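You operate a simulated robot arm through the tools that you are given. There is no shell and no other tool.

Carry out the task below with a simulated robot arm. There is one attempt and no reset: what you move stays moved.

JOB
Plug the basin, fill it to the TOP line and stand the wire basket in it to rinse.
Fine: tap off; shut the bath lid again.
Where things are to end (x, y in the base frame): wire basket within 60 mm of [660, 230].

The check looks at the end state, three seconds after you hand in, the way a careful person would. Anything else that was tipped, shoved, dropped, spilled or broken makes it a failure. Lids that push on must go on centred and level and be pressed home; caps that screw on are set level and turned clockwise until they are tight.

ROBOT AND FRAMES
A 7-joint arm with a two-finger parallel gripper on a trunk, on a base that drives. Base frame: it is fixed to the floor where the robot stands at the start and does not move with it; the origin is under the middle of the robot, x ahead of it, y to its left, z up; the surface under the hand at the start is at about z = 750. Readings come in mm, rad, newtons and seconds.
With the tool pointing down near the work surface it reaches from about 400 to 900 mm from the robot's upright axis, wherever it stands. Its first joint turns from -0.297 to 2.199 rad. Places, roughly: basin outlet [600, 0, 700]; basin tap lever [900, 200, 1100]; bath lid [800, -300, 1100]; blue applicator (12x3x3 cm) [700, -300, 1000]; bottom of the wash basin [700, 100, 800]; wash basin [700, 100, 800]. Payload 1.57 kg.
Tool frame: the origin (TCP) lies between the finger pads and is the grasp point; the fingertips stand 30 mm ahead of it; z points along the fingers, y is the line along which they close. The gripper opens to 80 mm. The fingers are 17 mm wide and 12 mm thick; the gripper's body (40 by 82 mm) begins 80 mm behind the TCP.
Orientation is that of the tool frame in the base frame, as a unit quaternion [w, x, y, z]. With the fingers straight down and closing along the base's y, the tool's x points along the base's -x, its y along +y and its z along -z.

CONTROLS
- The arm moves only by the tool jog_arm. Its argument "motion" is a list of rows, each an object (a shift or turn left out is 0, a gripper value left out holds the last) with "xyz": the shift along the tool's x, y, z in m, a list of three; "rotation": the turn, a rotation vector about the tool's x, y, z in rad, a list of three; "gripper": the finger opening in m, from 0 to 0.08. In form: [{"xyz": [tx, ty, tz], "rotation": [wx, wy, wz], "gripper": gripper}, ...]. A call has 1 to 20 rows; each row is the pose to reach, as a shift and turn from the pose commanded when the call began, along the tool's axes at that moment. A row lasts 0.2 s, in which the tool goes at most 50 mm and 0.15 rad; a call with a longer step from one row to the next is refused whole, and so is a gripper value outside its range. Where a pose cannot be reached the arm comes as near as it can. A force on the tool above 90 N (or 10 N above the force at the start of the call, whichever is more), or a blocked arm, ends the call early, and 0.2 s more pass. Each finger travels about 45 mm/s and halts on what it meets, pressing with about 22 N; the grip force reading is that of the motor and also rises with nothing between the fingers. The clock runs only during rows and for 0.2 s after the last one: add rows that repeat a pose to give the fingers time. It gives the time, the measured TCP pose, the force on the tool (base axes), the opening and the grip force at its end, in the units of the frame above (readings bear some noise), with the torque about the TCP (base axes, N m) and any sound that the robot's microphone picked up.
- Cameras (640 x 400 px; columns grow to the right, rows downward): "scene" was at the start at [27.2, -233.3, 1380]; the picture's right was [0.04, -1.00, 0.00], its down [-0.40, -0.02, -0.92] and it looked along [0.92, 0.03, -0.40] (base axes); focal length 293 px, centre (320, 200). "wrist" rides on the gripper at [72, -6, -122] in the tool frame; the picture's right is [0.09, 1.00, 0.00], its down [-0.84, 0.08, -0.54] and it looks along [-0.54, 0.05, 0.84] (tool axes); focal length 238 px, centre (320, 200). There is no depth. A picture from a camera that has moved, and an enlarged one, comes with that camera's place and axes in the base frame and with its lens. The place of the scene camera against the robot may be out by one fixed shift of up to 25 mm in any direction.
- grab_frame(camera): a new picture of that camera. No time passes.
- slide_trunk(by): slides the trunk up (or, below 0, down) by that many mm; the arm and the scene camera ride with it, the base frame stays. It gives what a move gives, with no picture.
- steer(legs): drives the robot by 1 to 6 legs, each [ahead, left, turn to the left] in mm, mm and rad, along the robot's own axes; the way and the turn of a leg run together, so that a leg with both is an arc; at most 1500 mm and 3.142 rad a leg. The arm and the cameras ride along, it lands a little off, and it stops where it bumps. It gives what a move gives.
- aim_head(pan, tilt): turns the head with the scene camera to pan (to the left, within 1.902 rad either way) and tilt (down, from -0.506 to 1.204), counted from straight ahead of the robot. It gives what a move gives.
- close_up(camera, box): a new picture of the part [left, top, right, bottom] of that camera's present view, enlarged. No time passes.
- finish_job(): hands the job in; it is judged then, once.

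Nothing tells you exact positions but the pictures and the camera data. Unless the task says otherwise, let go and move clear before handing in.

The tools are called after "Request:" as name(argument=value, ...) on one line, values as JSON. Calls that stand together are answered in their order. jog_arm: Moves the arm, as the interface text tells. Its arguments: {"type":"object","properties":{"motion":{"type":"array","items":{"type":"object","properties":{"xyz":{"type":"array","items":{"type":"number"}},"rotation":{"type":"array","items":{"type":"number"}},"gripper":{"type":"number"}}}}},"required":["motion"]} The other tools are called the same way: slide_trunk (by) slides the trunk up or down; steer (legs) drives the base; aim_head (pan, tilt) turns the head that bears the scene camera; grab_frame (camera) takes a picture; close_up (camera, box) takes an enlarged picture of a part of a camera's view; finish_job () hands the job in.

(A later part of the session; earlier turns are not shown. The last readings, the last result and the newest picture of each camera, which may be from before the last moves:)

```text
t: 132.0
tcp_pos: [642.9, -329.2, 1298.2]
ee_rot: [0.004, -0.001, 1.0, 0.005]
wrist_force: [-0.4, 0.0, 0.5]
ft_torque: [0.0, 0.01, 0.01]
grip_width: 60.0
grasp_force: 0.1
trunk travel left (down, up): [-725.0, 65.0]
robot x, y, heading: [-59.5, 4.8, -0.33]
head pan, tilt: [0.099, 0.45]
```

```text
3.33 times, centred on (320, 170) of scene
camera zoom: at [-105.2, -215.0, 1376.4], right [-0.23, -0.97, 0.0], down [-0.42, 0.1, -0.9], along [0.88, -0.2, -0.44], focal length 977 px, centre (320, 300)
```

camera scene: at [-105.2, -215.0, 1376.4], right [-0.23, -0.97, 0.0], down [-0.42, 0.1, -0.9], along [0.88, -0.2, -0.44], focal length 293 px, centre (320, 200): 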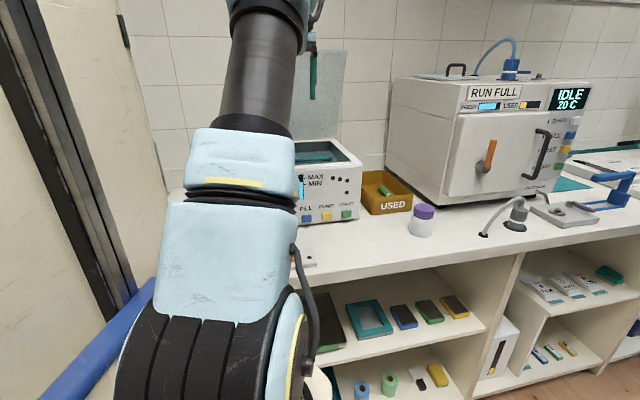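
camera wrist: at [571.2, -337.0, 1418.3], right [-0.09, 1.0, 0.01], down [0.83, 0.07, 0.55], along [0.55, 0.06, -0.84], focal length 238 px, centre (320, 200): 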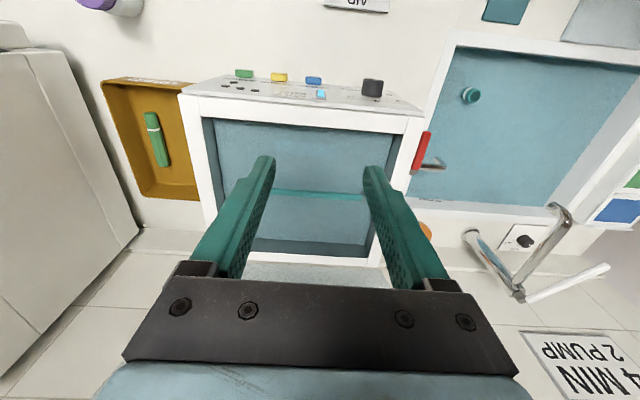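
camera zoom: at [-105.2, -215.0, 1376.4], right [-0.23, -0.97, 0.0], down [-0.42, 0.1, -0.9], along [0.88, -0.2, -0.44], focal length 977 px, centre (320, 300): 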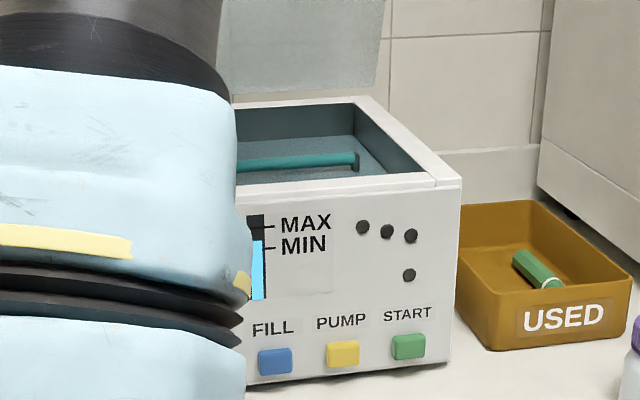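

The basket's teal handle bar runs along y at about x=796, z=1058, y≈-235…-449, and the blue applicator is faintly visible under water inside. I'll approach with the hand pitched about 55° down-forward, fingers closing across the bar.

Request:
jog_arm(motion=[{"xyz": [-0.0056, -0.0011, 0.0098], "rotation": [-0.0399, -0.0399, 0.1264]}, {"xyz": [-0.0112, -0.0022, 0.0195], "rotation": [-0.0798, -0.0798, 0.2528]}, {"xyz": [-0.0168, -0.0033, 0.0293], "rotation": [-0.1197, -0.1197, 0.3793]}, {"xyz": [-0.0223, -0.0043, 0.039], "rotation": [-0.1596, -0.1596, 0.5057]}, {"xyz": [-0.0279, -0.0054, 0.0488], "rotation": [-0.1995, -0.1995, 0.6321]}, {"xyz": [-0.0335, -0.0065, 0.0585], "rotation": [-0.2394, -0.2394, 0.7585]}, {"xyz": [-0.0391, -0.0076, 0.0683], "rotation": [-0.2793, -0.2793, 0.8849]}, {"xyz": [-0.0447, -0.0087, 0.078], "rotation": [-0.3192, -0.3192, 1.0113]}, {"xyz": [-0.0503, -0.0098, 0.0878], "rotation": [-0.3591, -0.3591, 1.1378]}, {"xyz": [-0.0558, -0.0108, 0.0975], "rotation": [-0.399, -0.399, 1.2642]}, {"xyz": [-0.0614, -0.0119, 0.1073], "rotation": [-0.4389, -0.4389, 1.3906]}, {"xyz": [-0.067, -0.013, 0.117], "rotation": [-0.4788, -0.4788, 1.517]}, {"xyz": [-0.067, -0.013, 0.117], "rotation": [-0.4788, -0.4788, 1.517]}])

Request:
grab_frame(camera="wrist")

Request:
grab_frame(camera="scene")

```text
t: 134.8
tcp_pos: [710.9, -342.4, 1181.3]
ee_rot: [0.213, 0.675, 0.672, 0.218]
wrist_force: [0.6, 0.0, -0.5]
ft_torque: [0.0, -0.02, -0.02]
grip_width: 59.7
grasp_force: 0.0
trunk travel left (down, up): [-725.0, 65.0]
robot x, y, heading: [-58.5, 1.6, -0.331]
head pan, tilt: [0.099, 0.45]
```

```text
taken
camera wrist: at [634.9, -271.5, 1276.6], right [0.81, 0.09, 0.58], down [-0.25, -0.84, 0.48], along [0.53, -0.53, -0.66], focal length 238 px, centre (320, 200)
```

wrist: 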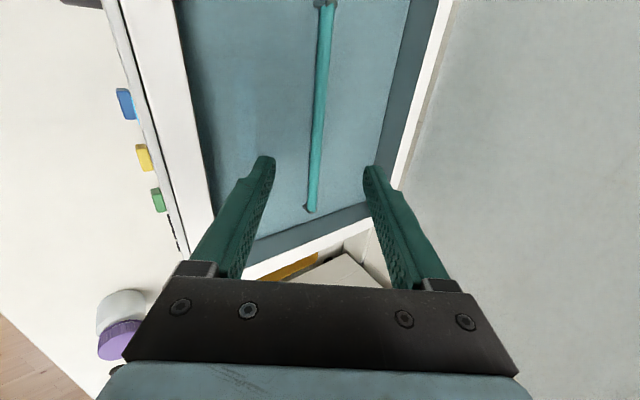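

```text
taken
camera scene: at [-105.2, -215.0, 1376.4], right [-0.23, -0.97, 0.0], down [-0.42, 0.1, -0.9], along [0.88, -0.2, -0.44], focal length 293 px, centre (320, 200)
```

scene: 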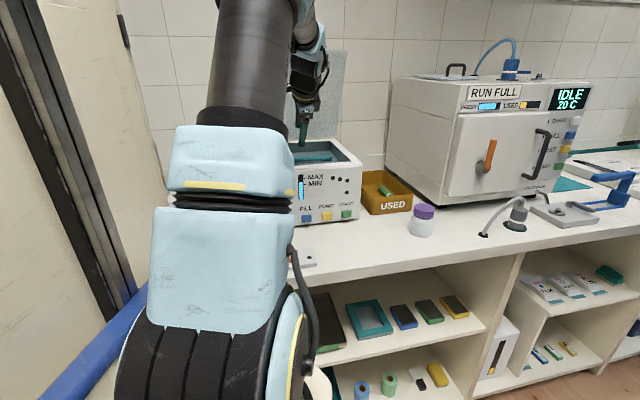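

The bar is at about [794, y, 1059], nearly on the approach axis. Advancing in two steps.

Request:
jog_arm(motion=[{"xyz": [0, -0.001, 0.04]}, {"xyz": [0, -0.002, 0.08]}, {"xyz": [0, -0.002, 0.105]}, {"xyz": [0, -0.002, 0.105]}])

Request:
grab_frame(camera="wrist")

```text
t: 135.8
tcp_pos: [769.8, -342.8, 1092.8]
ee_rot: [0.213, 0.673, 0.673, 0.219]
wrist_force: [0.3, 0.2, 0.1]
ft_torque: [0.0, 0.03, 0.0]
grip_width: 59.8
grasp_force: 0.1
trunk travel left (down, up): [-725.0, 65.0]
robot x, y, heading: [-56.1, 6.9, -0.328]
head pan, tilt: [0.099, 0.45]
```

```text
taken
camera wrist: at [694.0, -272.3, 1188.5], right [0.81, 0.09, 0.58], down [-0.25, -0.84, 0.48], along [0.53, -0.53, -0.66], focal length 238 px, centre (320, 200)
```

wrist: 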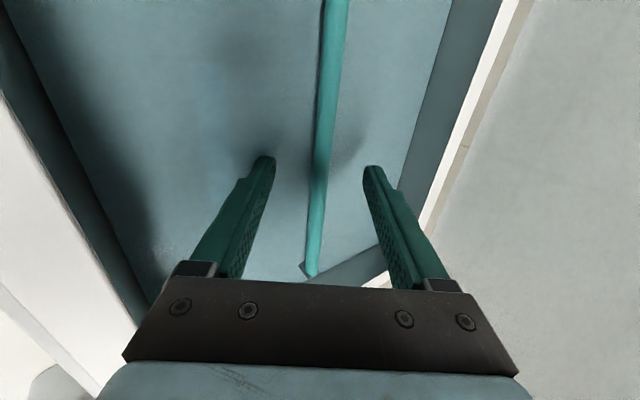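

Request:
jog_arm(motion=[{"xyz": [0, 0, 0.015]}, {"xyz": [0, 0, 0.03]}, {"xyz": [0, 0, 0.03]}, {"xyz": [0, 0, 0.03], "gripper": 0.0}, {"xyz": [0, 0, 0.03], "gripper": 0.0}, {"xyz": [0, 0, 0.03], "gripper": 0.0}, {"xyz": [0, 0, 0.03], "gripper": 0.0}, {"xyz": [0, 0, 0.03], "gripper": 0.0}, {"xyz": [0, 0, 0.03], "gripper": 0.0}])

Request:
grab_frame(camera="wrist")

```text
t: 137.8
tcp_pos: [787.2, -341.5, 1069.2]
ee_rot: [0.213, 0.673, 0.673, 0.221]
wrist_force: [2.8, 0.4, 4.1]
ft_torque: [-0.08, -0.02, 0.04]
grip_width: 12.4
grasp_force: 22.5
trunk travel left (down, up): [-725.0, 65.0]
robot x, y, heading: [-61.3, 5.7, -0.326]
head pan, tilt: [0.099, 0.45]
```

```text
taken
camera wrist: at [711.9, -269.4, 1164.4], right [0.81, 0.09, 0.58], down [-0.25, -0.84, 0.48], along [0.53, -0.53, -0.66], focal length 238 px, centre (320, 200)
```

wrist: 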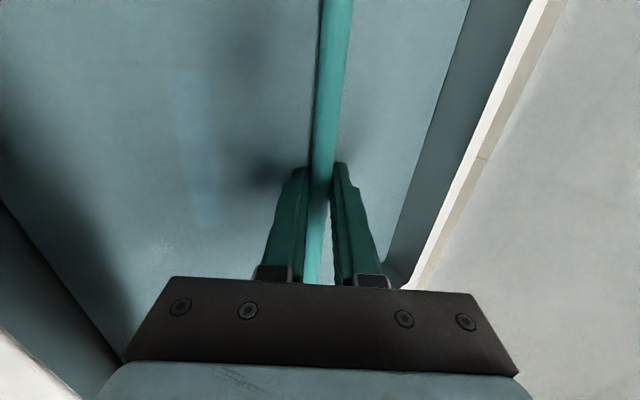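

Handle gripped. Lifting 40 mm first to feel the weight.

Request:
jog_arm(motion=[{"xyz": [0, 0.0058, -0.0081]}, {"xyz": [0, 0.0116, -0.0163]}, {"xyz": [0, 0.0174, -0.0244]}, {"xyz": [0, 0.0232, -0.0326]}, {"xyz": [0, 0.0232, -0.0326]}])

Request:
grab_frame(camera="wrist")

```text
t: 139.0
tcp_pos: [787.2, -339.1, 1110.8]
ee_rot: [0.211, 0.674, 0.673, 0.219]
wrist_force: [-1.4, 0.9, -2.4]
ft_torque: [0.06, -0.07, 0.0]
grip_width: 12.1
grasp_force: 21.9
trunk travel left (down, up): [-725.0, 65.0]
robot x, y, heading: [-64.1, 2.2, -0.329]
head pan, tilt: [0.099, 0.45]
```

```text
taken
camera wrist: at [711.8, -269.1, 1205.7], right [0.81, 0.09, 0.58], down [-0.25, -0.84, 0.48], along [0.53, -0.53, -0.66], focal length 238 px, centre (320, 200)
```

wrist: 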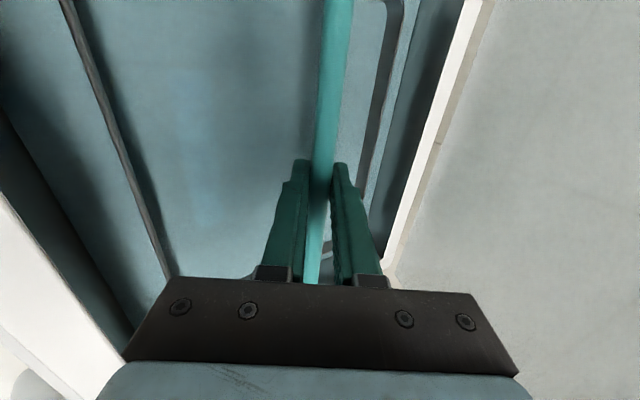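

The basket's rim is emerging (about 195 mm deep in x). I'll continue lifting vertically.

Request:
jog_arm(motion=[{"xyz": [0, 0.0116, -0.0163]}, {"xyz": [0, 0.0232, -0.0326]}, {"xyz": [0, 0.0348, -0.0488]}, {"xyz": [0, 0.0464, -0.0651]}, {"xyz": [0, 0.0464, -0.0651]}])

Request:
grab_frame(camera="wrist")

Request:
close_up(camera="scene", box=[240, 60, 400, 230])

```text
t: 140.2
tcp_pos: [787.2, -340.9, 1190.6]
ee_rot: [0.213, 0.674, 0.673, 0.218]
wrist_force: [-0.3, 0.4, -3.5]
ft_torque: [0.04, 0.0, 0.0]
grip_width: 12.5
grasp_force: 21.9
trunk travel left (down, up): [-725.0, 65.0]
robot x, y, heading: [-60.4, 2.4, -0.326]
head pan, tilt: [0.099, 0.45]
```

```text
taken
camera wrist: at [712.1, -270.2, 1285.2], right [0.81, 0.09, 0.58], down [-0.25, -0.84, 0.48], along [0.53, -0.53, -0.66], focal length 238 px, centre (320, 200)
```

wrist: 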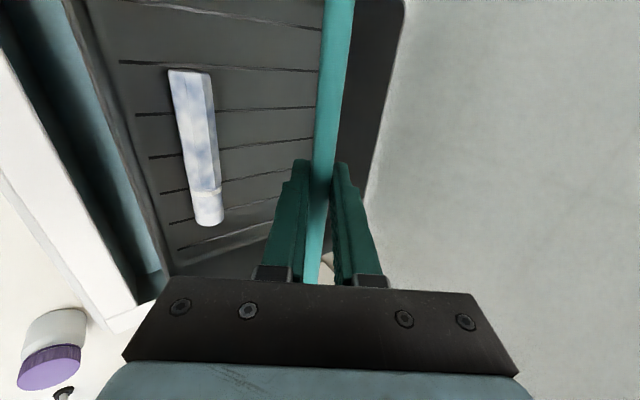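

```text
2.35 times, centred on (320, 145) of scene
camera zoom: at [-105.0, -215.1, 1376.4], right [-0.23, -0.97, 0.0], down [-0.42, 0.1, -0.9], along [0.88, -0.2, -0.44], focal length 689 px, centre (320, 329)
```

zoom: 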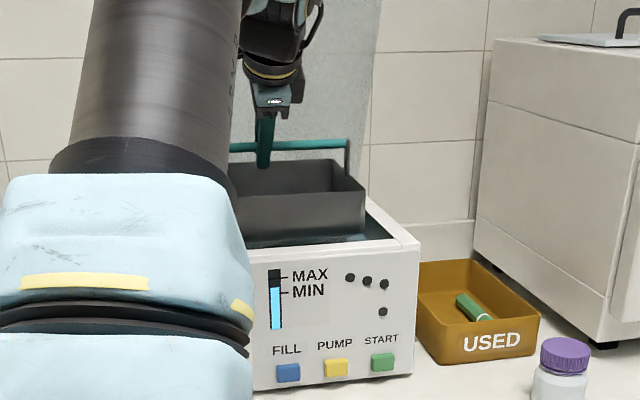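

The basket is coming out with the applicator inside. Continuing up until its bottom clears the bath rim.

Request:
jog_arm(motion=[{"xyz": [0, 0.0116, -0.0163]}, {"xyz": [0, 0.0232, -0.0326]}, {"xyz": [0, 0.0348, -0.0488]}, {"xyz": [0, 0.0435, -0.061]}, {"xyz": [0, 0.0435, -0.061]}])

Request:
grab_frame(camera="wrist")

Request:
close_up(camera="scene", box=[240, 60, 400, 230])

```text
t: 141.4
tcp_pos: [786.4, -341.8, 1265.1]
ee_rot: [0.212, 0.675, 0.672, 0.219]
wrist_force: [0.0, 0.9, -3.7]
ft_torque: [0.02, 0.0, 0.04]
grip_width: 12.5
grasp_force: 21.7
trunk travel left (down, up): [-725.0, 65.0]
robot x, y, heading: [-63.1, 4.4, -0.327]
head pan, tilt: [0.099, 0.45]
```

```text
taken
camera wrist: at [710.6, -271.5, 1360.9], right [0.81, 0.09, 0.58], down [-0.25, -0.84, 0.48], along [0.53, -0.53, -0.66], focal length 238 px, centre (320, 200)
```

wrist: 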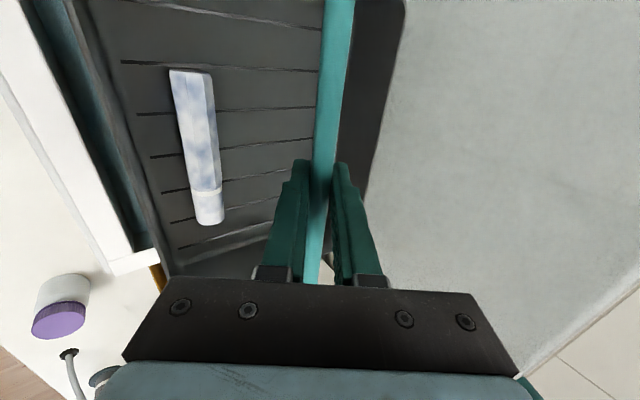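

```text
2.35 times, centred on (320, 145) of scene
camera zoom: at [-105.0, -215.1, 1376.4], right [-0.23, -0.97, 0.0], down [-0.42, 0.1, -0.9], along [0.88, -0.2, -0.44], focal length 689 px, centre (320, 329)
```

zoom: 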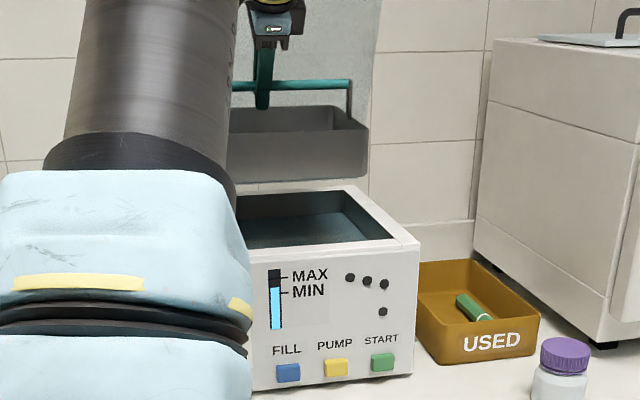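

The basket is fully clear: its bottom is about 105 mm below the bar, and the rim about 48 mm below. Now I'll bring it back towards me (staying in front of the spout), then carry it left over the basin.

Request:
jog_arm(motion=[{"xyz": [0, -0.016, -0.0114]}, {"xyz": [0, -0.0342, -0.0244]}, {"xyz": [0, -0.0525, -0.0374]}, {"xyz": [0, -0.0705, -0.0503]}, {"xyz": [0, -0.0885, -0.063]}, {"xyz": [0, -0.104, -0.074]}, {"xyz": [0, -0.114, -0.0812]}, {"xyz": [0, -0.114, -0.0812]}])

Request:
grab_frame(camera="wrist")

```text
t: 143.2
tcp_pos: [647.2, -339.6, 1265.2]
ee_rot: [0.213, 0.674, 0.673, 0.22]
wrist_force: [0.7, 1.1, -3.7]
ft_torque: [0.02, -0.01, -0.02]
grip_width: 12.4
grasp_force: 22.3
trunk travel left (down, up): [-725.0, 65.0]
robot x, y, heading: [-59.1, 6.7, -0.326]
head pan, tilt: [0.099, 0.45]
```

```text
taken
camera wrist: at [570.3, -268.8, 1359.9], right [0.81, 0.09, 0.58], down [-0.25, -0.84, 0.48], along [0.53, -0.53, -0.66], focal length 238 px, centre (320, 200)
```

wrist: 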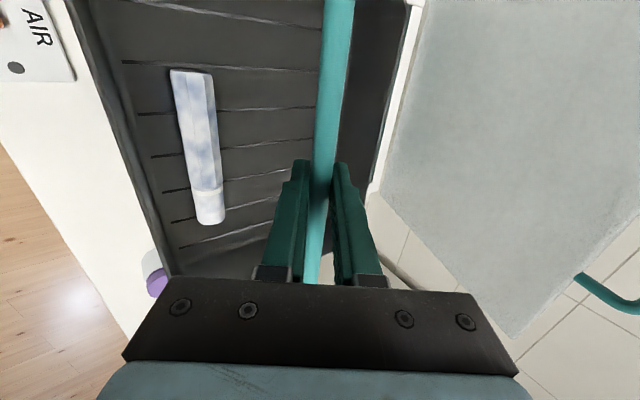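

Request:
jog_arm(motion=[{"xyz": [0.015, 0, 0]}, {"xyz": [0.04, 0, 0]}, {"xyz": [0.07, 0, 0]}, {"xyz": [0.1, 0, 0]}, {"xyz": [0.13, 0, 0]}, {"xyz": [0.16, 0, 0]}, {"xyz": [0.19, 0, 0]}, {"xyz": [0.22, 0, 0]}, {"xyz": [0.25, 0, 0]}, {"xyz": [0.275, 0, 0]}, {"xyz": [0.29, 0, 0]}, {"xyz": [0.29, 0, 0]}])

Request:
grab_frame(camera="wrist")

Request:
grab_frame(camera="scene")

```text
t: 145.8
tcp_pos: [645.5, -50.7, 1269.4]
ee_rot: [0.212, 0.674, 0.673, 0.219]
wrist_force: [0.3, -0.2, -3.9]
ft_torque: [0.04, 0.01, -0.01]
grip_width: 12.2
grasp_force: 21.9
trunk travel left (down, up): [-725.0, 65.0]
robot x, y, heading: [-63.5, 5.5, -0.327]
head pan, tilt: [0.099, 0.45]
```

```text
taken
camera wrist: at [571.1, 20.2, 1364.4], right [0.81, 0.09, 0.58], down [-0.25, -0.84, 0.48], along [0.53, -0.53, -0.66], focal length 238 px, centre (320, 200)
```

wrist: 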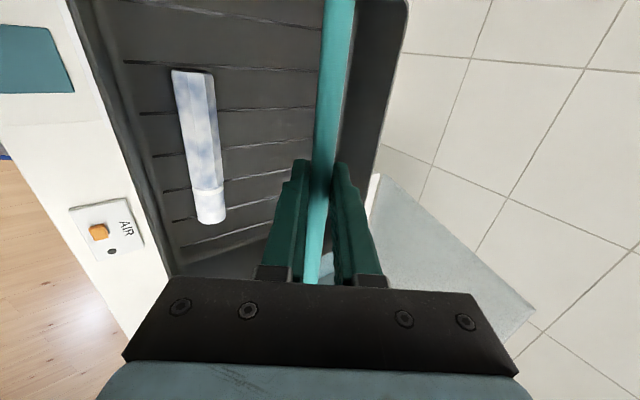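

```text
taken
camera scene: at [-105.1, -215.0, 1376.4], right [-0.23, -0.97, 0.0], down [-0.42, 0.1, -0.9], along [0.88, -0.2, -0.44], focal length 293 px, centre (320, 200)
```

scene: 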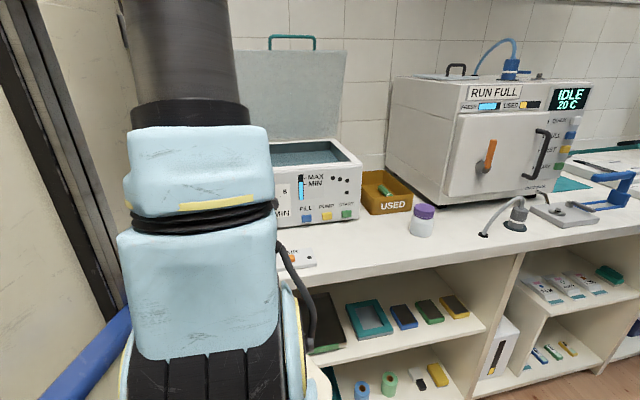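

Request:
jog_arm(motion=[{"xyz": [0.015, 0, 0]}, {"xyz": [0.04, 0, 0]}, {"xyz": [0.07, 0, 0]}, {"xyz": [0.1, 0, 0]}, {"xyz": [0.13, 0, 0]}, {"xyz": [0.16, 0, 0]}, {"xyz": [0.19, 0, 0]}, {"xyz": [0.22, 0, 0]}, {"xyz": [0.25, 0, 0]}, {"xyz": [0.27, 0, 0]}, {"xyz": [0.281, 0, 0]}, {"xyz": [0.281, 0, 0]}])

Request:
grab_frame(camera="wrist")

Request:
aim_head(pan=0.45, tilt=0.35)

Request:
grab_frame(camera="scene")

```text
t: 148.4
tcp_pos: [645.1, 175.5, 1269.8]
ee_rot: [0.212, 0.674, 0.673, 0.219]
wrist_force: [0.4, 0.0, -2.9]
ft_torque: [0.04, -0.02, 0.0]
grip_width: 12.3
grasp_force: 22.7
out of reach, approached as far as the arm can: row 9, 10, 11, 12
trunk travel left (down, up): [-725.0, 65.0]
robot x, y, heading: [-59.6, 4.8, -0.331]
head pan, tilt: [0.099, 0.45]
```

```text
taken
camera wrist: at [569.0, 246.8, 1365.8], right [0.81, 0.09, 0.58], down [-0.25, -0.84, 0.48], along [0.53, -0.53, -0.66], focal length 238 px, centre (320, 200)
```

wrist: 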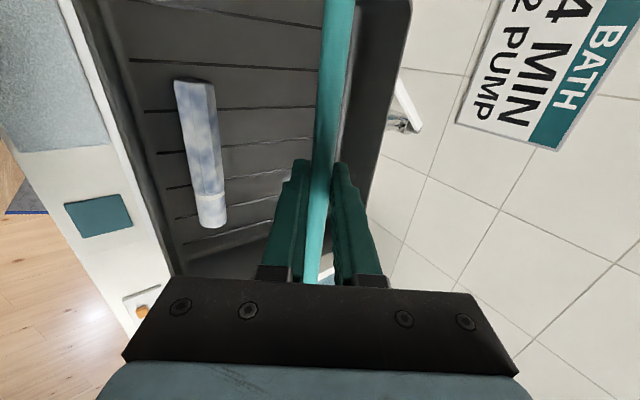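

```text
t: 149.2
tcp_pos: [645.7, 174.7, 1270.2]
ee_rot: [0.211, 0.674, 0.673, 0.219]
wrist_force: [-0.3, -0.9, -3.7]
ft_torque: [0.02, -0.02, -0.02]
grip_width: 12.4
grasp_force: 21.9
trunk travel left (down, up): [-725.0, 65.0]
robot x, y, heading: [-59.0, 6.2, -0.327]
head pan, tilt: [0.45, 0.351]
```

```text
taken
camera scene: at [-102.2, -182.8, 1385.6], right [0.12, -0.99, 0.0], down [-0.34, -0.04, -0.94], along [0.93, 0.11, -0.34], focal length 293 px, centre (320, 200)
```

scene: 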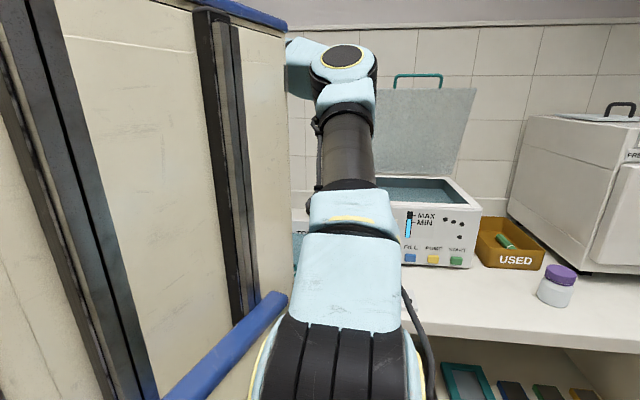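

The wrist runs out of joint range at y≈175 at this height. I'll try lower (keeping the basket well in front of the spout), where the arm posture differs.

Request:
jog_arm(motion=[{"xyz": [0, -0.0163, -0.0116]}, {"xyz": [0, -0.0308, 0.0087]}, {"xyz": [0, -0.0453, 0.029]}, {"xyz": [0, -0.0598, 0.0494]}, {"xyz": [0, -0.0743, 0.0697]}, {"xyz": [0, -0.0917, 0.0942]}, {"xyz": [0, -0.0917, 0.0942]}])

Request:
jog_arm(motion=[{"xyz": [0.015, 0, 0]}, {"xyz": [0.03, 0, 0]}, {"xyz": [0.045, 0, 0]}, {"xyz": [0.055, 0, 0]}, {"xyz": [0.055, 0, 0]}])

Request:
grab_frame(camera="wrist")

```text
t: 150.8
tcp_pos: [634.9, 171.4, 1157.6]
ee_rot: [0.209, 0.672, 0.676, 0.216]
wrist_force: [0.4, 0.4, -2.5]
ft_torque: [0.01, -0.04, -0.01]
grip_width: 12.3
grasp_force: 22.0
out of reach, approached as far as the arm can: row 5, 6, 7
trunk travel left (down, up): [-725.0, 65.0]
robot x, y, heading: [-57.2, 3.9, -0.33]
head pan, tilt: [0.45, 0.351]
```

```text
t: 152.0
tcp_pos: [636.5, 193.6, 1157.4]
ee_rot: [0.212, 0.675, 0.672, 0.219]
wrist_force: [0.9, -0.5, -3.1]
ft_torque: [0.03, 0.0, -0.03]
grip_width: 12.3
grasp_force: 22.1
out of reach, approached as far as the arm can: row 1, 2, 3, 4, 5
trunk travel left (down, up): [-725.0, 65.0]
robot x, y, heading: [-60.7, 5.4, -0.329]
head pan, tilt: [0.45, 0.351]
```

```text
taken
camera wrist: at [560.6, 265.0, 1252.8], right [0.81, 0.09, 0.58], down [-0.25, -0.84, 0.48], along [0.53, -0.53, -0.66], focal length 238 px, centre (320, 200)
```

wrist: 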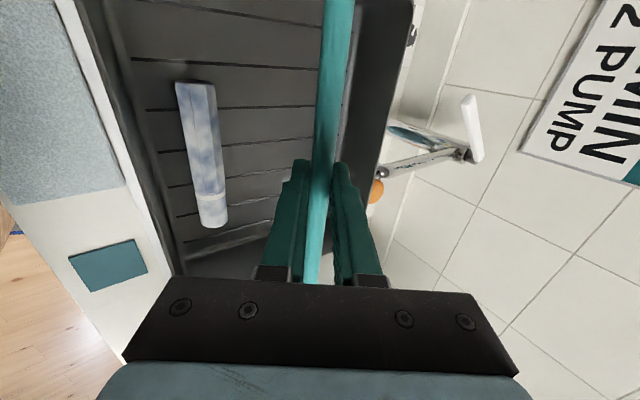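

The arm is too folded for this spot. Backing the base up along its heading should relax the wrist; the basket hangs well clear of everything.

Request:
steer(legs=[[-100, 0, 0]])

Request:
grab_frame(camera="wrist")

```text
t: 153.2
tcp_pos: [537.2, 228.6, 1159.0]
ee_rot: [0.212, 0.674, 0.674, 0.219]
wrist_force: [-0.4, 0.7, -3.8]
ft_torque: [0.02, 0.0, 0.04]
grip_width: 12.5
grasp_force: 22.4
trunk travel left (down, up): [-725.0, 65.0]
robot x, y, heading: [-156.8, 39.7, -0.328]
head pan, tilt: [0.45, 0.351]
```

```text
taken
camera wrist: at [462.4, 299.3, 1252.8], right [0.81, 0.09, 0.58], down [-0.25, -0.84, 0.48], along [0.53, -0.53, -0.66], focal length 238 px, centre (320, 200)
```

wrist: 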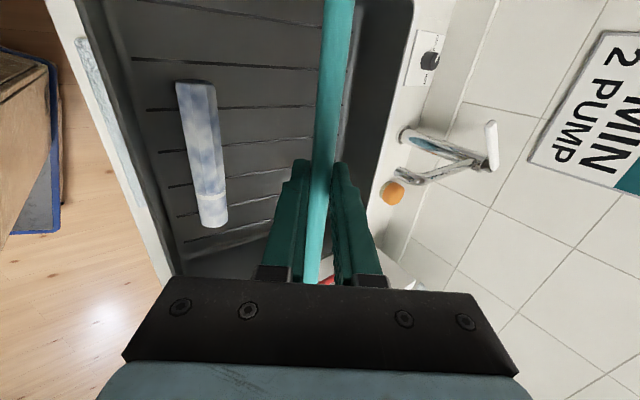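

Now the target column is ahead; moving the basket forward to x≈646, y≈230.

Request:
jog_arm(motion=[{"xyz": [0.0005, 0.015, 0.007]}, {"xyz": [0.001, 0.035, 0.018]}, {"xyz": [0.001, 0.056, 0.029]}, {"xyz": [0.0015, 0.076, 0.04]}, {"xyz": [0.0015, 0.09, 0.047]}, {"xyz": [0.0015, 0.0974, 0.051]}, {"xyz": [0.0015, 0.0974, 0.051]}])

Request:
grab_frame(camera="wrist")

Request:
aim_head(pan=0.5, tilt=0.35)

Request:
grab_frame(camera="scene")

```text
t: 154.8
tcp_pos: [615.0, 199.0, 1175.0]
ee_rot: [0.212, 0.673, 0.674, 0.219]
wrist_force: [-0.4, -0.3, -3.5]
ft_torque: [0.03, 0.01, -0.01]
grip_width: 12.2
grasp_force: 21.9
out of reach, approached as far as the arm can: row 1, 2, 3, 4, 5, 6, 7
trunk travel left (down, up): [-725.0, 65.0]
robot x, y, heading: [-160.0, 40.1, -0.321]
head pan, tilt: [0.45, 0.351]
```

```text
taken
camera wrist: at [539.2, 269.1, 1269.9], right [0.81, 0.09, 0.58], down [-0.25, -0.84, 0.48], along [0.53, -0.53, -0.66], focal length 238 px, centre (320, 200)
```

wrist: 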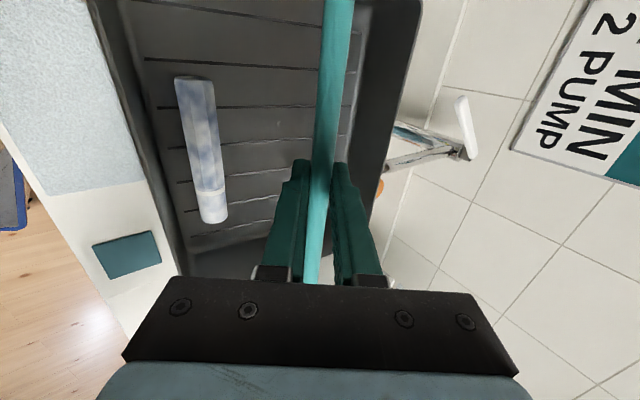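

```text
t: 155.4
tcp_pos: [613.9, 198.3, 1173.7]
ee_rot: [0.211, 0.674, 0.674, 0.219]
wrist_force: [0.1, 0.0, -3.7]
ft_torque: [-0.01, 0.03, 0.01]
grip_width: 12.4
grasp_force: 22.7
trunk travel left (down, up): [-725.0, 65.0]
robot x, y, heading: [-155.4, 38.5, -0.329]
head pan, tilt: [0.499, 0.351]
```

```text
taken
camera scene: at [-200.1, -145.4, 1385.6], right [0.17, -0.98, 0.0], down [-0.34, -0.06, -0.94], along [0.92, 0.16, -0.34], focal length 293 px, centre (320, 200)
```

scene: 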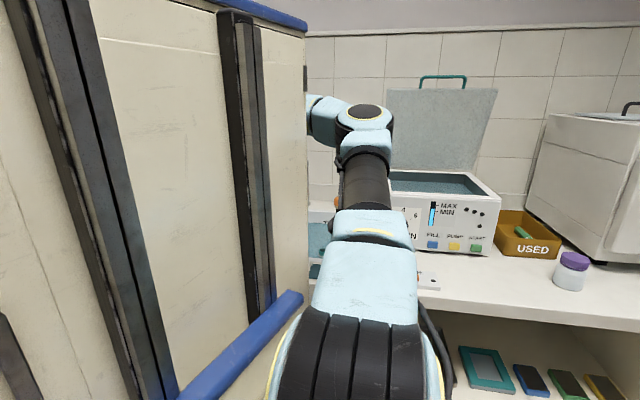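

The rolled wrist limits how far left of the arm's axis I can go. I'll shift the basket right a little, strafe the base left about 80 mm, then finish the placement with a more relaxed arm.

Request:
jog_arm(motion=[{"xyz": [-0.02, 0, 0]}, {"xyz": [-0.045, 0, 0]}, {"xyz": [-0.07, 0, 0]}, {"xyz": [-0.07, 0, 0]}])

Request:
steer(legs=[[0, 80, 0]])

Request:
grab_frame(camera="wrist")

```text
t: 156.4
tcp_pos: [615.1, 123.8, 1172.1]
ee_rot: [0.212, 0.673, 0.674, 0.219]
wrist_force: [0.1, -0.3, -2.8]
ft_torque: [0.01, 0.01, 0.0]
grip_width: 12.3
grasp_force: 21.7
trunk travel left (down, up): [-725.0, 65.0]
robot x, y, heading: [-157.2, 34.6, -0.324]
head pan, tilt: [0.499, 0.351]
```

```text
t: 157.5
tcp_pos: [640.0, 197.3, 1174.0]
ee_rot: [0.212, 0.674, 0.673, 0.219]
wrist_force: [-0.2, -0.7, -3.6]
ft_torque: [0.03, -0.01, -0.02]
grip_width: 12.5
grasp_force: 22.3
trunk travel left (down, up): [-725.0, 65.0]
robot x, y, heading: [-135.6, 116.4, -0.329]
head pan, tilt: [0.499, 0.351]
```

```text
taken
camera wrist: at [564.7, 268.7, 1268.1], right [0.81, 0.09, 0.58], down [-0.25, -0.84, 0.48], along [0.53, -0.53, -0.66], focal length 238 px, centre (320, 200)
```

wrist: 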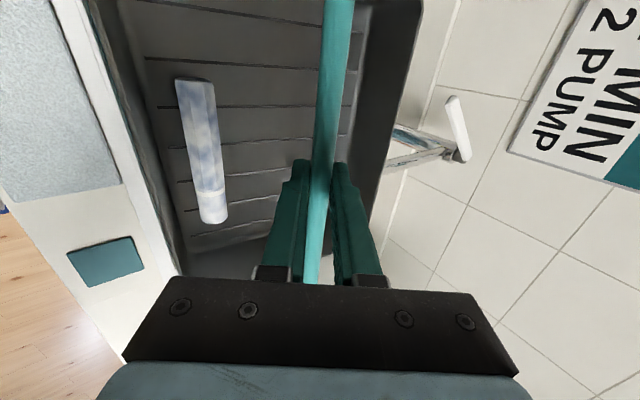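

Request:
jog_arm(motion=[{"xyz": [0.012, 0.002, 0.001]}, {"xyz": [0.025, 0.004, 0.003]}, {"xyz": [0.033, 0.005, 0.0035]}, {"xyz": [0.033, 0.005, 0.0035]}])

Request:
grab_frame(camera="wrist")

Request:
aim_head(pan=0.55, tilt=0.4)

Request:
grab_frame(camera="scene")

```text
t: 158.5
tcp_pos: [647.0, 230.8, 1171.3]
ee_rot: [0.213, 0.674, 0.673, 0.219]
wrist_force: [-1.0, -0.3, -3.0]
ft_torque: [0.03, 0.02, 0.02]
grip_width: 12.3
grasp_force: 22.1
trunk travel left (down, up): [-725.0, 65.0]
robot x, y, heading: [-133.7, 111.9, -0.329]
head pan, tilt: [0.499, 0.351]
```

```text
taken
camera wrist: at [571.3, 302.7, 1267.0], right [0.81, 0.09, 0.58], down [-0.25, -0.84, 0.48], along [0.53, -0.53, -0.66], focal length 238 px, centre (320, 200)
```

wrist: 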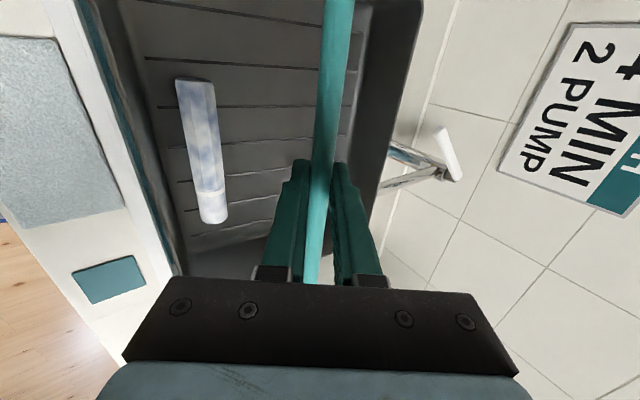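

```text
t: 159.1
tcp_pos: [646.9, 232.0, 1171.8]
ee_rot: [0.211, 0.674, 0.673, 0.22]
wrist_force: [-0.2, 0.6, -3.2]
ft_torque: [0.01, 0.04, -0.05]
grip_width: 12.2
grasp_force: 21.6
trunk travel left (down, up): [-725.0, 65.0]
robot x, y, heading: [-132.8, 111.7, -0.326]
head pan, tilt: [0.55, 0.4]
```

```text
taken
camera scene: at [-176.5, -65.9, 1381.1], right [0.22, -0.98, 0.0], down [-0.38, -0.09, -0.92], along [0.9, 0.2, -0.39], focal length 293 px, centre (320, 200)
```

scene: 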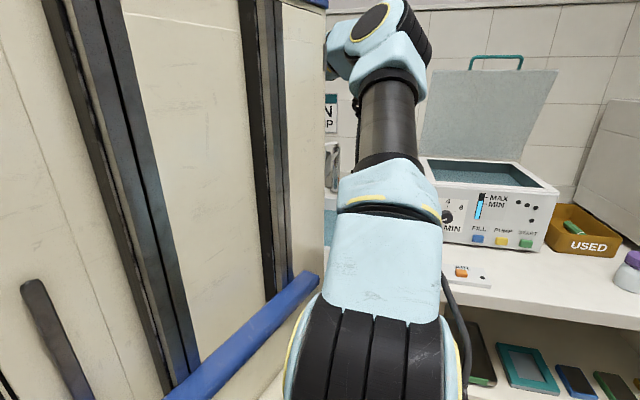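

Position is right, but the basket seems pitched about 8° (rear up) in the grip. I'll tip the hand 0.14 rad further down to level it, then look.

Request:
jog_arm(motion=[{"rotation": [0.05, 0, 0]}, {"rotation": [0.1, 0, 0]}, {"rotation": [0.14, 0, 0]}, {"rotation": [0.14, 0, 0]}])

Request:
grab_frame(camera="wrist")

```text
t: 160.1
tcp_pos: [646.7, 232.2, 1174.3]
ee_rot: [0.164, 0.687, 0.687, 0.172]
wrist_force: [-1.4, -0.1, -3.2]
ft_torque: [-0.02, -0.03, 0.0]
grip_width: 12.4
grasp_force: 22.2
trunk travel left (down, up): [-725.0, 65.0]
robot x, y, heading: [-132.3, 114.4, -0.325]
head pan, tilt: [0.55, 0.4]
```

```text
taken
camera wrist: at [585.1, 302.4, 1277.9], right [0.88, 0.09, 0.46], down [-0.18, -0.84, 0.51], along [0.43, -0.53, -0.73], focal length 238 px, centre (320, 200)
```

wrist: 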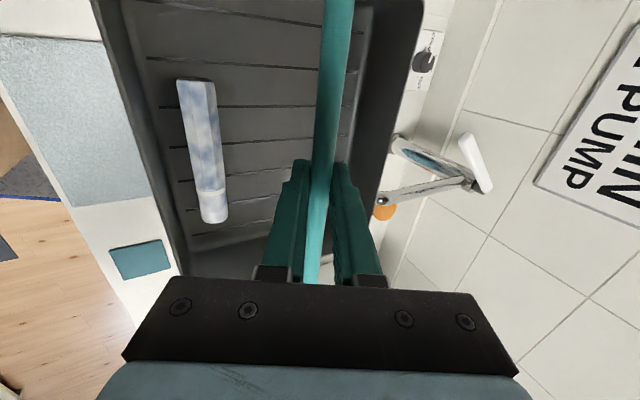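

The basket is level now: extents x≈558–750, between the near wall (~547) and the spout (777). Lowering in stages.

Request:
jog_arm(motion=[{"xyz": [0, -0.0104, 0.02]}, {"xyz": [0, -0.0208, 0.04]}, {"xyz": [0, -0.0312, 0.06]}, {"xyz": [0, -0.0416, 0.08]}, {"xyz": [0, -0.0416, 0.08]}])

Request:
grab_frame(camera="wrist")

```text
t: 161.3
tcp_pos: [645.2, 232.9, 1083.5]
ee_rot: [0.165, 0.687, 0.687, 0.171]
wrist_force: [-0.3, -0.4, -3.2]
ft_torque: [0.05, -0.07, -0.01]
grip_width: 12.2
grasp_force: 22.3
trunk travel left (down, up): [-725.0, 65.0]
robot x, y, heading: [-134.1, 111.5, -0.323]
head pan, tilt: [0.55, 0.4]
```

```text
taken
camera wrist: at [583.5, 302.3, 1187.6], right [0.88, 0.09, 0.46], down [-0.18, -0.84, 0.51], along [0.43, -0.53, -0.73], focal length 238 px, centre (320, 200)
```

wrist: 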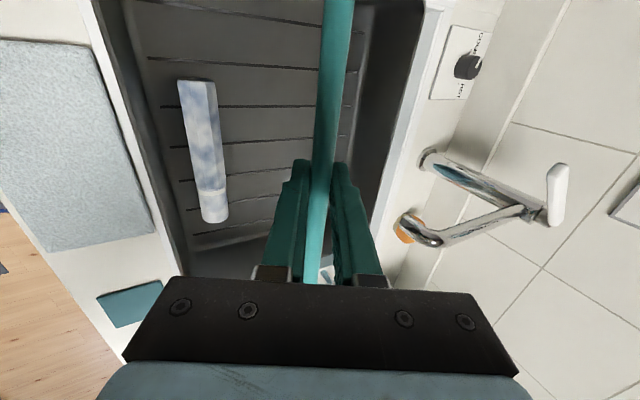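

Request:
jog_arm(motion=[{"xyz": [0, -0.0104, 0.02]}, {"xyz": [0, -0.0208, 0.04]}, {"xyz": [0, -0.0312, 0.06]}, {"xyz": [0, -0.0395, 0.076]}, {"xyz": [0, -0.0395, 0.076]}])

Request:
grab_frame(camera="wrist")

```text
t: 162.5
tcp_pos: [645.6, 233.3, 996.7]
ee_rot: [0.164, 0.687, 0.687, 0.172]
wrist_force: [-0.5, -1.3, -3.4]
ft_torque: [0.03, -0.06, 0.01]
grip_width: 12.3
grasp_force: 21.7
trunk travel left (down, up): [-725.0, 65.0]
robot x, y, heading: [-135.2, 113.6, -0.325]
head pan, tilt: [0.55, 0.4]
```

```text
taken
camera wrist: at [584.1, 303.7, 1101.7], right [0.88, 0.09, 0.46], down [-0.18, -0.84, 0.51], along [0.43, -0.53, -0.73], focal length 238 px, centre (320, 200)
```

wrist: 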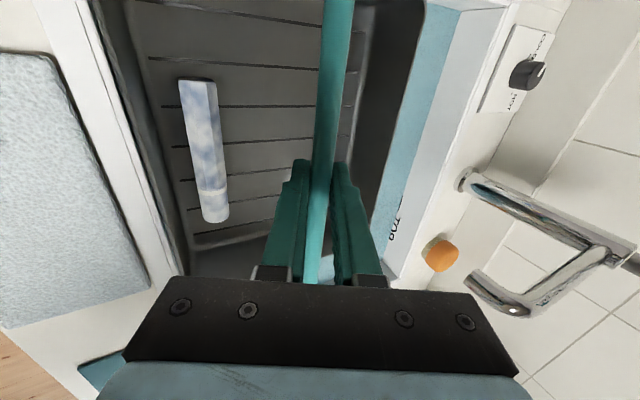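

Request:
close_up(camera="wrist", box=[40, 20, 240, 280])

```text
1.54 times, centred on (140, 150) of wrist
camera zoom: at [584.1, 303.7, 1101.7], right [0.88, 0.09, 0.46], down [-0.18, -0.84, 0.51], along [0.43, -0.53, -0.73], focal length 367 px, centre (597, 277)
```

zoom: 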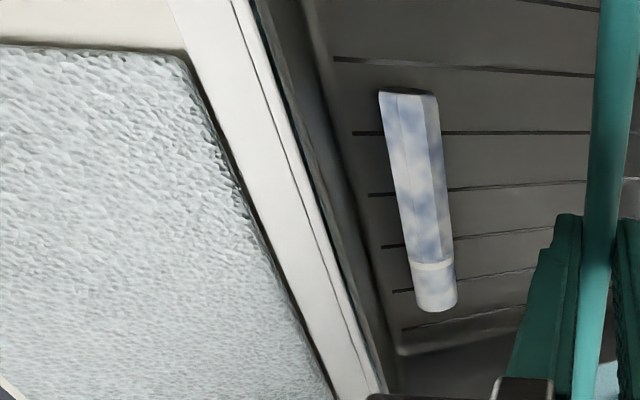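

There's about 9 mm gap at the front wall. The rim is already below the spout mouth, so I'll shift 9 mm forward and continue down.

Request:
jog_arm(motion=[{"xyz": [0, 0.008, 0.0042]}, {"xyz": [0, -0.0012, 0.022]}, {"xyz": [0, -0.0105, 0.0397]}, {"xyz": [0, -0.0197, 0.0575]}, {"xyz": [0, -0.0336, 0.0841]}, {"xyz": [0, -0.0336, 0.0841]}])

Request:
grab_frame(camera="wrist")

```text
t: 163.9
tcp_pos: [654.9, 235.8, 908.8]
ee_rot: [0.164, 0.687, 0.687, 0.171]
wrist_force: [-0.1, -0.7, -3.7]
ft_torque: [0.03, -0.02, -0.01]
grip_width: 12.2
grasp_force: 22.0
trunk travel left (down, up): [-725.0, 65.0]
robot x, y, heading: [-133.8, 117.3, -0.331]
head pan, tilt: [0.55, 0.4]
```

```text
taken
camera wrist: at [593.7, 305.8, 1012.2], right [0.88, 0.09, 0.46], down [-0.18, -0.84, 0.51], along [0.43, -0.53, -0.73], focal length 238 px, centre (320, 200)
```

wrist: 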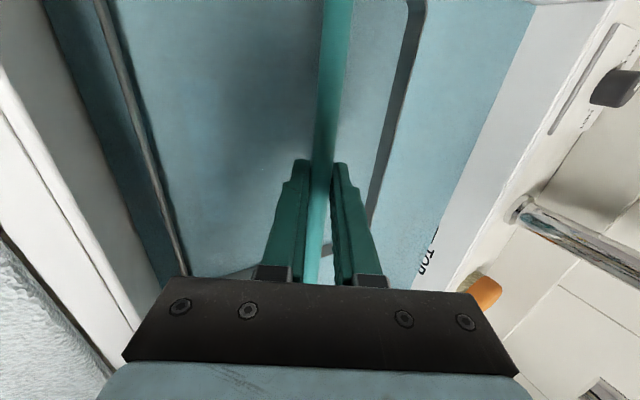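

The rim is at the water surface. Lowering gently until the basket stands on the basin floor.

Request:
jog_arm(motion=[{"xyz": [0, -0.0046, 0.0089]}, {"xyz": [0, -0.0092, 0.0178]}, {"xyz": [0, -0.0129, 0.0249]}, {"xyz": [0, -0.0157, 0.0302]}, {"xyz": [0, -0.0176, 0.0337]}, {"xyz": [0, -0.0176, 0.0337]}])

Request:
jog_arm(motion=[{"xyz": [0, -0.0009, 0.0018]}, {"xyz": [0, -0.0018, 0.0036]}, {"xyz": [0, -0.0028, 0.0053]}, {"xyz": [0, -0.0028, 0.0053]}])

```text
t: 165.3
tcp_pos: [655.8, 234.1, 868.3]
ee_rot: [0.164, 0.687, 0.687, 0.172]
wrist_force: [0.1, 0.1, -2.3]
ft_torque: [0.01, -0.01, 0.0]
grip_width: 12.4
grasp_force: 21.6
trunk travel left (down, up): [-725.0, 65.0]
robot x, y, heading: [-130.3, 115.1, -0.325]
head pan, tilt: [0.55, 0.4]
```

```text
t: 166.3
tcp_pos: [655.0, 235.6, 862.3]
ee_rot: [0.164, 0.687, 0.686, 0.173]
wrist_force: [-0.4, 0.0, -2.6]
ft_torque: [-0.01, -0.03, 0.02]
grip_width: 12.4
grasp_force: 22.5
trunk travel left (down, up): [-725.0, 65.0]
robot x, y, heading: [-131.7, 116.9, -0.329]
head pan, tilt: [0.55, 0.4]
```

Not touching yet; continuing in small steps.

Request:
jog_arm(motion=[{"xyz": [0, -0.0014, 0.0027]}, {"xyz": [0, -0.0028, 0.0053]}, {"xyz": [0, -0.0042, 0.008]}, {"xyz": [0, -0.0042, 0.008]}])

Request:
grab_frame(camera="wrist")

```text
t: 167.3
tcp_pos: [656.1, 235.5, 856.1]
ee_rot: [0.166, 0.687, 0.686, 0.174]
wrist_force: [-2.3, -3.3, 14.8]
ft_torque: [-0.07, -0.03, 0.05]
grip_width: 12.6
grasp_force: 21.6
trunk travel left (down, up): [-725.0, 65.0]
robot x, y, heading: [-131.8, 112.9, -0.326]
head pan, tilt: [0.55, 0.4]
```

```text
taken
camera wrist: at [594.2, 305.6, 961.3], right [0.88, 0.09, 0.46], down [-0.18, -0.84, 0.51], along [0.44, -0.53, -0.73], focal length 238 px, centre (320, 200)
```

wrist: 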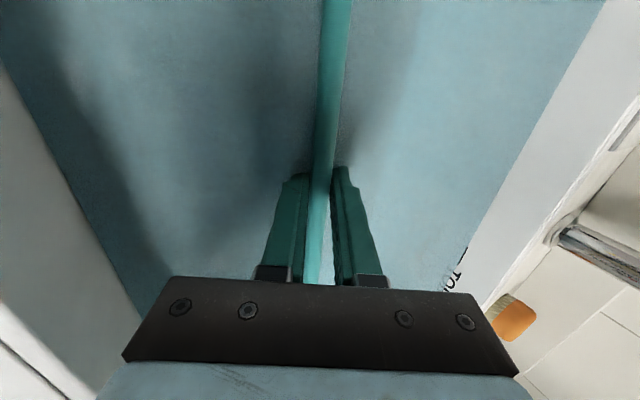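

It's standing on the floor (about 15 N contact). Releasing and backing out along the finger direction.

Request:
jog_arm(motion=[{"xyz": [0, 0.0014, -0.0027], "gripper": 0.03}, {"xyz": [0, 0.0014, -0.0027], "gripper": 0.05}, {"xyz": [0, 0.0014, -0.0027], "gripper": 0.05}, {"xyz": [0, 0.0014, -0.0027], "gripper": 0.05}, {"xyz": [0, 0.0014, -0.0027], "gripper": 0.05}])

Request:
jog_arm(motion=[{"xyz": [0, 0, -0.03]}, {"xyz": [0, 0, -0.07]}, {"xyz": [0, 0, -0.115]}, {"xyz": [0, 0, -0.16]}, {"xyz": [0, 0, -0.2]}, {"xyz": [0, 0, -0.2]}])

Request:
grab_frame(camera="wrist")

```text
t: 168.5
tcp_pos: [654.1, 235.1, 858.2]
ee_rot: [0.164, 0.687, 0.687, 0.171]
wrist_force: [0.3, 0.4, 0.0]
ft_torque: [0.02, 0.0, 0.03]
grip_width: 50.0
grasp_force: 0.1
trunk travel left (down, up): [-725.0, 65.0]
robot x, y, heading: [-129.7, 111.4, -0.324]
head pan, tilt: [0.55, 0.4]
```

```text
t: 169.9
tcp_pos: [560.0, 231.8, 1038.2]
ee_rot: [0.165, 0.688, 0.686, 0.171]
wrist_force: [0.5, 0.3, 0.9]
ft_torque: [-0.01, 0.01, 0.0]
grip_width: 50.2
grasp_force: 0.1
trunk travel left (down, up): [-725.0, 65.0]
robot x, y, heading: [-132.5, 114.5, -0.327]
head pan, tilt: [0.55, 0.4]
```

```text
taken
camera wrist: at [498.6, 302.1, 1143.9], right [0.88, 0.09, 0.46], down [-0.18, -0.84, 0.51], along [0.43, -0.53, -0.73], focal length 238 px, centre (320, 200)
```

wrist: 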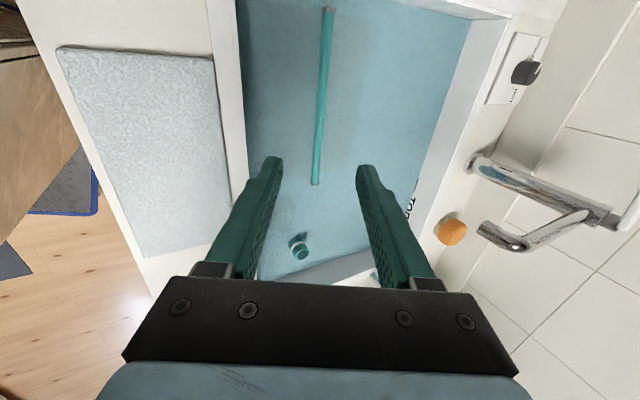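

The basket stands with its bar centred at about [658, 232]. Now I'll raise the hand and drive back to the spot from which I worked the lid.

Request:
jog_arm(motion=[{"xyz": [0, 0.0168, -0.0323]}, {"xyz": [0, 0.0337, -0.0647]}, {"xyz": [0, 0.0508, -0.0977]}, {"xyz": [-0.04, 0.0508, -0.0977]}, {"xyz": [-0.08, 0.0508, -0.0977]}, {"xyz": [-0.12, 0.0508, -0.0977]}, {"xyz": [-0.12, 0.0508, -0.0977]}])

Request:
steer(legs=[[0, -80, 0]])

Request:
steer(legs=[[100, 0, 0]])

Request:
grab_frame(camera="wrist")

```text
t: 171.5
tcp_pos: [562.4, 110.3, 1144.6]
ee_rot: [0.164, 0.687, 0.686, 0.171]
wrist_force: [-0.5, 0.1, 1.1]
ft_torque: [-0.02, 0.0, 0.07]
grip_width: 50.0
grasp_force: 0.1
trunk travel left (down, up): [-725.0, 65.0]
robot x, y, heading: [-132.2, 117.9, -0.325]
head pan, tilt: [0.55, 0.4]
```

```text
t: 172.5
tcp_pos: [537.9, 36.5, 1143.2]
ee_rot: [0.165, 0.687, 0.686, 0.172]
wrist_force: [-0.3, 0.5, 0.6]
ft_torque: [0.02, 0.02, 0.02]
grip_width: 49.8
grasp_force: 0.0
trunk travel left (down, up): [-725.0, 65.0]
robot x, y, heading: [-152.2, 41.3, -0.326]
head pan, tilt: [0.55, 0.4]
```

```text
t: 173.7
tcp_pos: [634.8, 3.2, 1143.4]
ee_rot: [0.164, 0.688, 0.686, 0.171]
wrist_force: [0.3, -0.3, 0.0]
ft_torque: [-0.02, 0.0, -0.01]
grip_width: 50.1
grasp_force: 0.0
trunk travel left (down, up): [-725.0, 65.0]
robot x, y, heading: [-60.5, 4.8, -0.327]
head pan, tilt: [0.55, 0.4]
```

```text
taken
camera wrist: at [574.4, 73.1, 1248.9], right [0.88, 0.09, 0.46], down [-0.18, -0.84, 0.51], along [0.43, -0.53, -0.73], focal length 238 px, centre (320, 200)
```

wrist: 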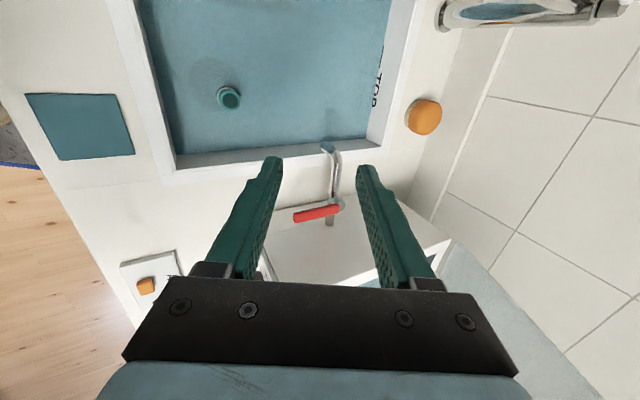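

The base is back at the same pose as when I opened the lid. Raising the hand to horizontal in front of the open lid's handle.

Request:
jog_arm(motion=[{"xyz": [-0.0292, 0.0175, -0.0182], "rotation": [-0.091, 0, 0], "gripper": 0.06}, {"xyz": [-0.0583, 0.0349, -0.0364], "rotation": [-0.182, 0, 0]}, {"xyz": [-0.0875, 0.0524, -0.0546], "rotation": [-0.273, 0, 0]}, {"xyz": [-0.1167, 0.0698, -0.0727], "rotation": [-0.364, 0, 0]}, {"xyz": [-0.1458, 0.0873, -0.0909], "rotation": [-0.455, 0, 0]}, {"xyz": [-0.175, 0.1048, -0.1091], "rotation": [-0.5455, 0, 0]}, {"xyz": [-0.2042, 0.1222, -0.1273], "rotation": [-0.6365, 0, 0]}, {"xyz": [-0.2333, 0.1397, -0.1455], "rotation": [-0.7275, 0, 0]}, {"xyz": [-0.2625, 0.1571, -0.1637], "rotation": [-0.8185, 0, 0]}, {"xyz": [-0.2917, 0.1746, -0.1818], "rotation": [-0.909, 0, 0]}, {"xyz": [-0.3208, 0.192, -0.2], "rotation": [-1.0, 0, 0]}, {"xyz": [-0.35, 0.2095, -0.2182], "rotation": [-1.091, 0, 0]}, {"xyz": [-0.35, 0.2095, -0.2182], "rotation": [-1.091, 0, 0]}])

Request:
grab_frame(camera="wrist")

Request:
aim_head(pan=0.15, tilt=0.3)

Request:
grab_frame(camera="scene")

```text
t: 176.5
tcp_pos: [721.0, -350.1, 1429.7]
ee_rot: [0.498, 0.501, 0.498, 0.503]
wrist_force: [0.3, 1.0, -0.6]
ft_torque: [0.03, 0.03, 0.0]
grip_width: 59.9
grasp_force: 0.0
trunk travel left (down, up): [-725.0, 65.0]
robot x, y, heading: [-58.9, 1.0, -0.326]
head pan, tilt: [0.55, 0.4]
```

```text
taken
camera wrist: at [599.1, -277.9, 1422.0], right [0.0, 0.08, 1.0], down [-0.54, -0.84, 0.07], along [0.84, -0.54, 0.05], focal length 238 px, centre (320, 200)
```

wrist: 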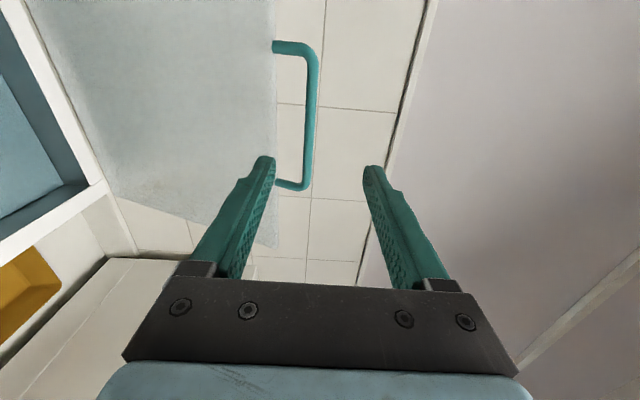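

```text
t: 177.4
tcp_pos: [720.1, -348.4, 1428.2]
ee_rot: [0.498, 0.502, 0.497, 0.503]
wrist_force: [-0.2, -0.9, 0.8]
ft_torque: [-0.01, -0.02, 0.03]
grip_width: 59.8
grasp_force: 0.0
trunk travel left (down, up): [-725.0, 65.0]
robot x, y, heading: [-59.9, 6.6, -0.323]
head pan, tilt: [0.15, 0.3]
```

```text
taken
camera scene: at [-101.9, -210.3, 1390.3], right [-0.18, -0.98, 0.0], down [-0.29, 0.05, -0.96], along [0.94, -0.17, -0.3], focal length 293 px, centre (320, 200)
```

scene: 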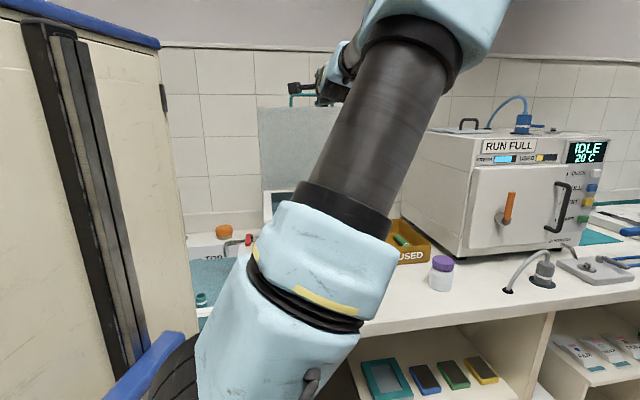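

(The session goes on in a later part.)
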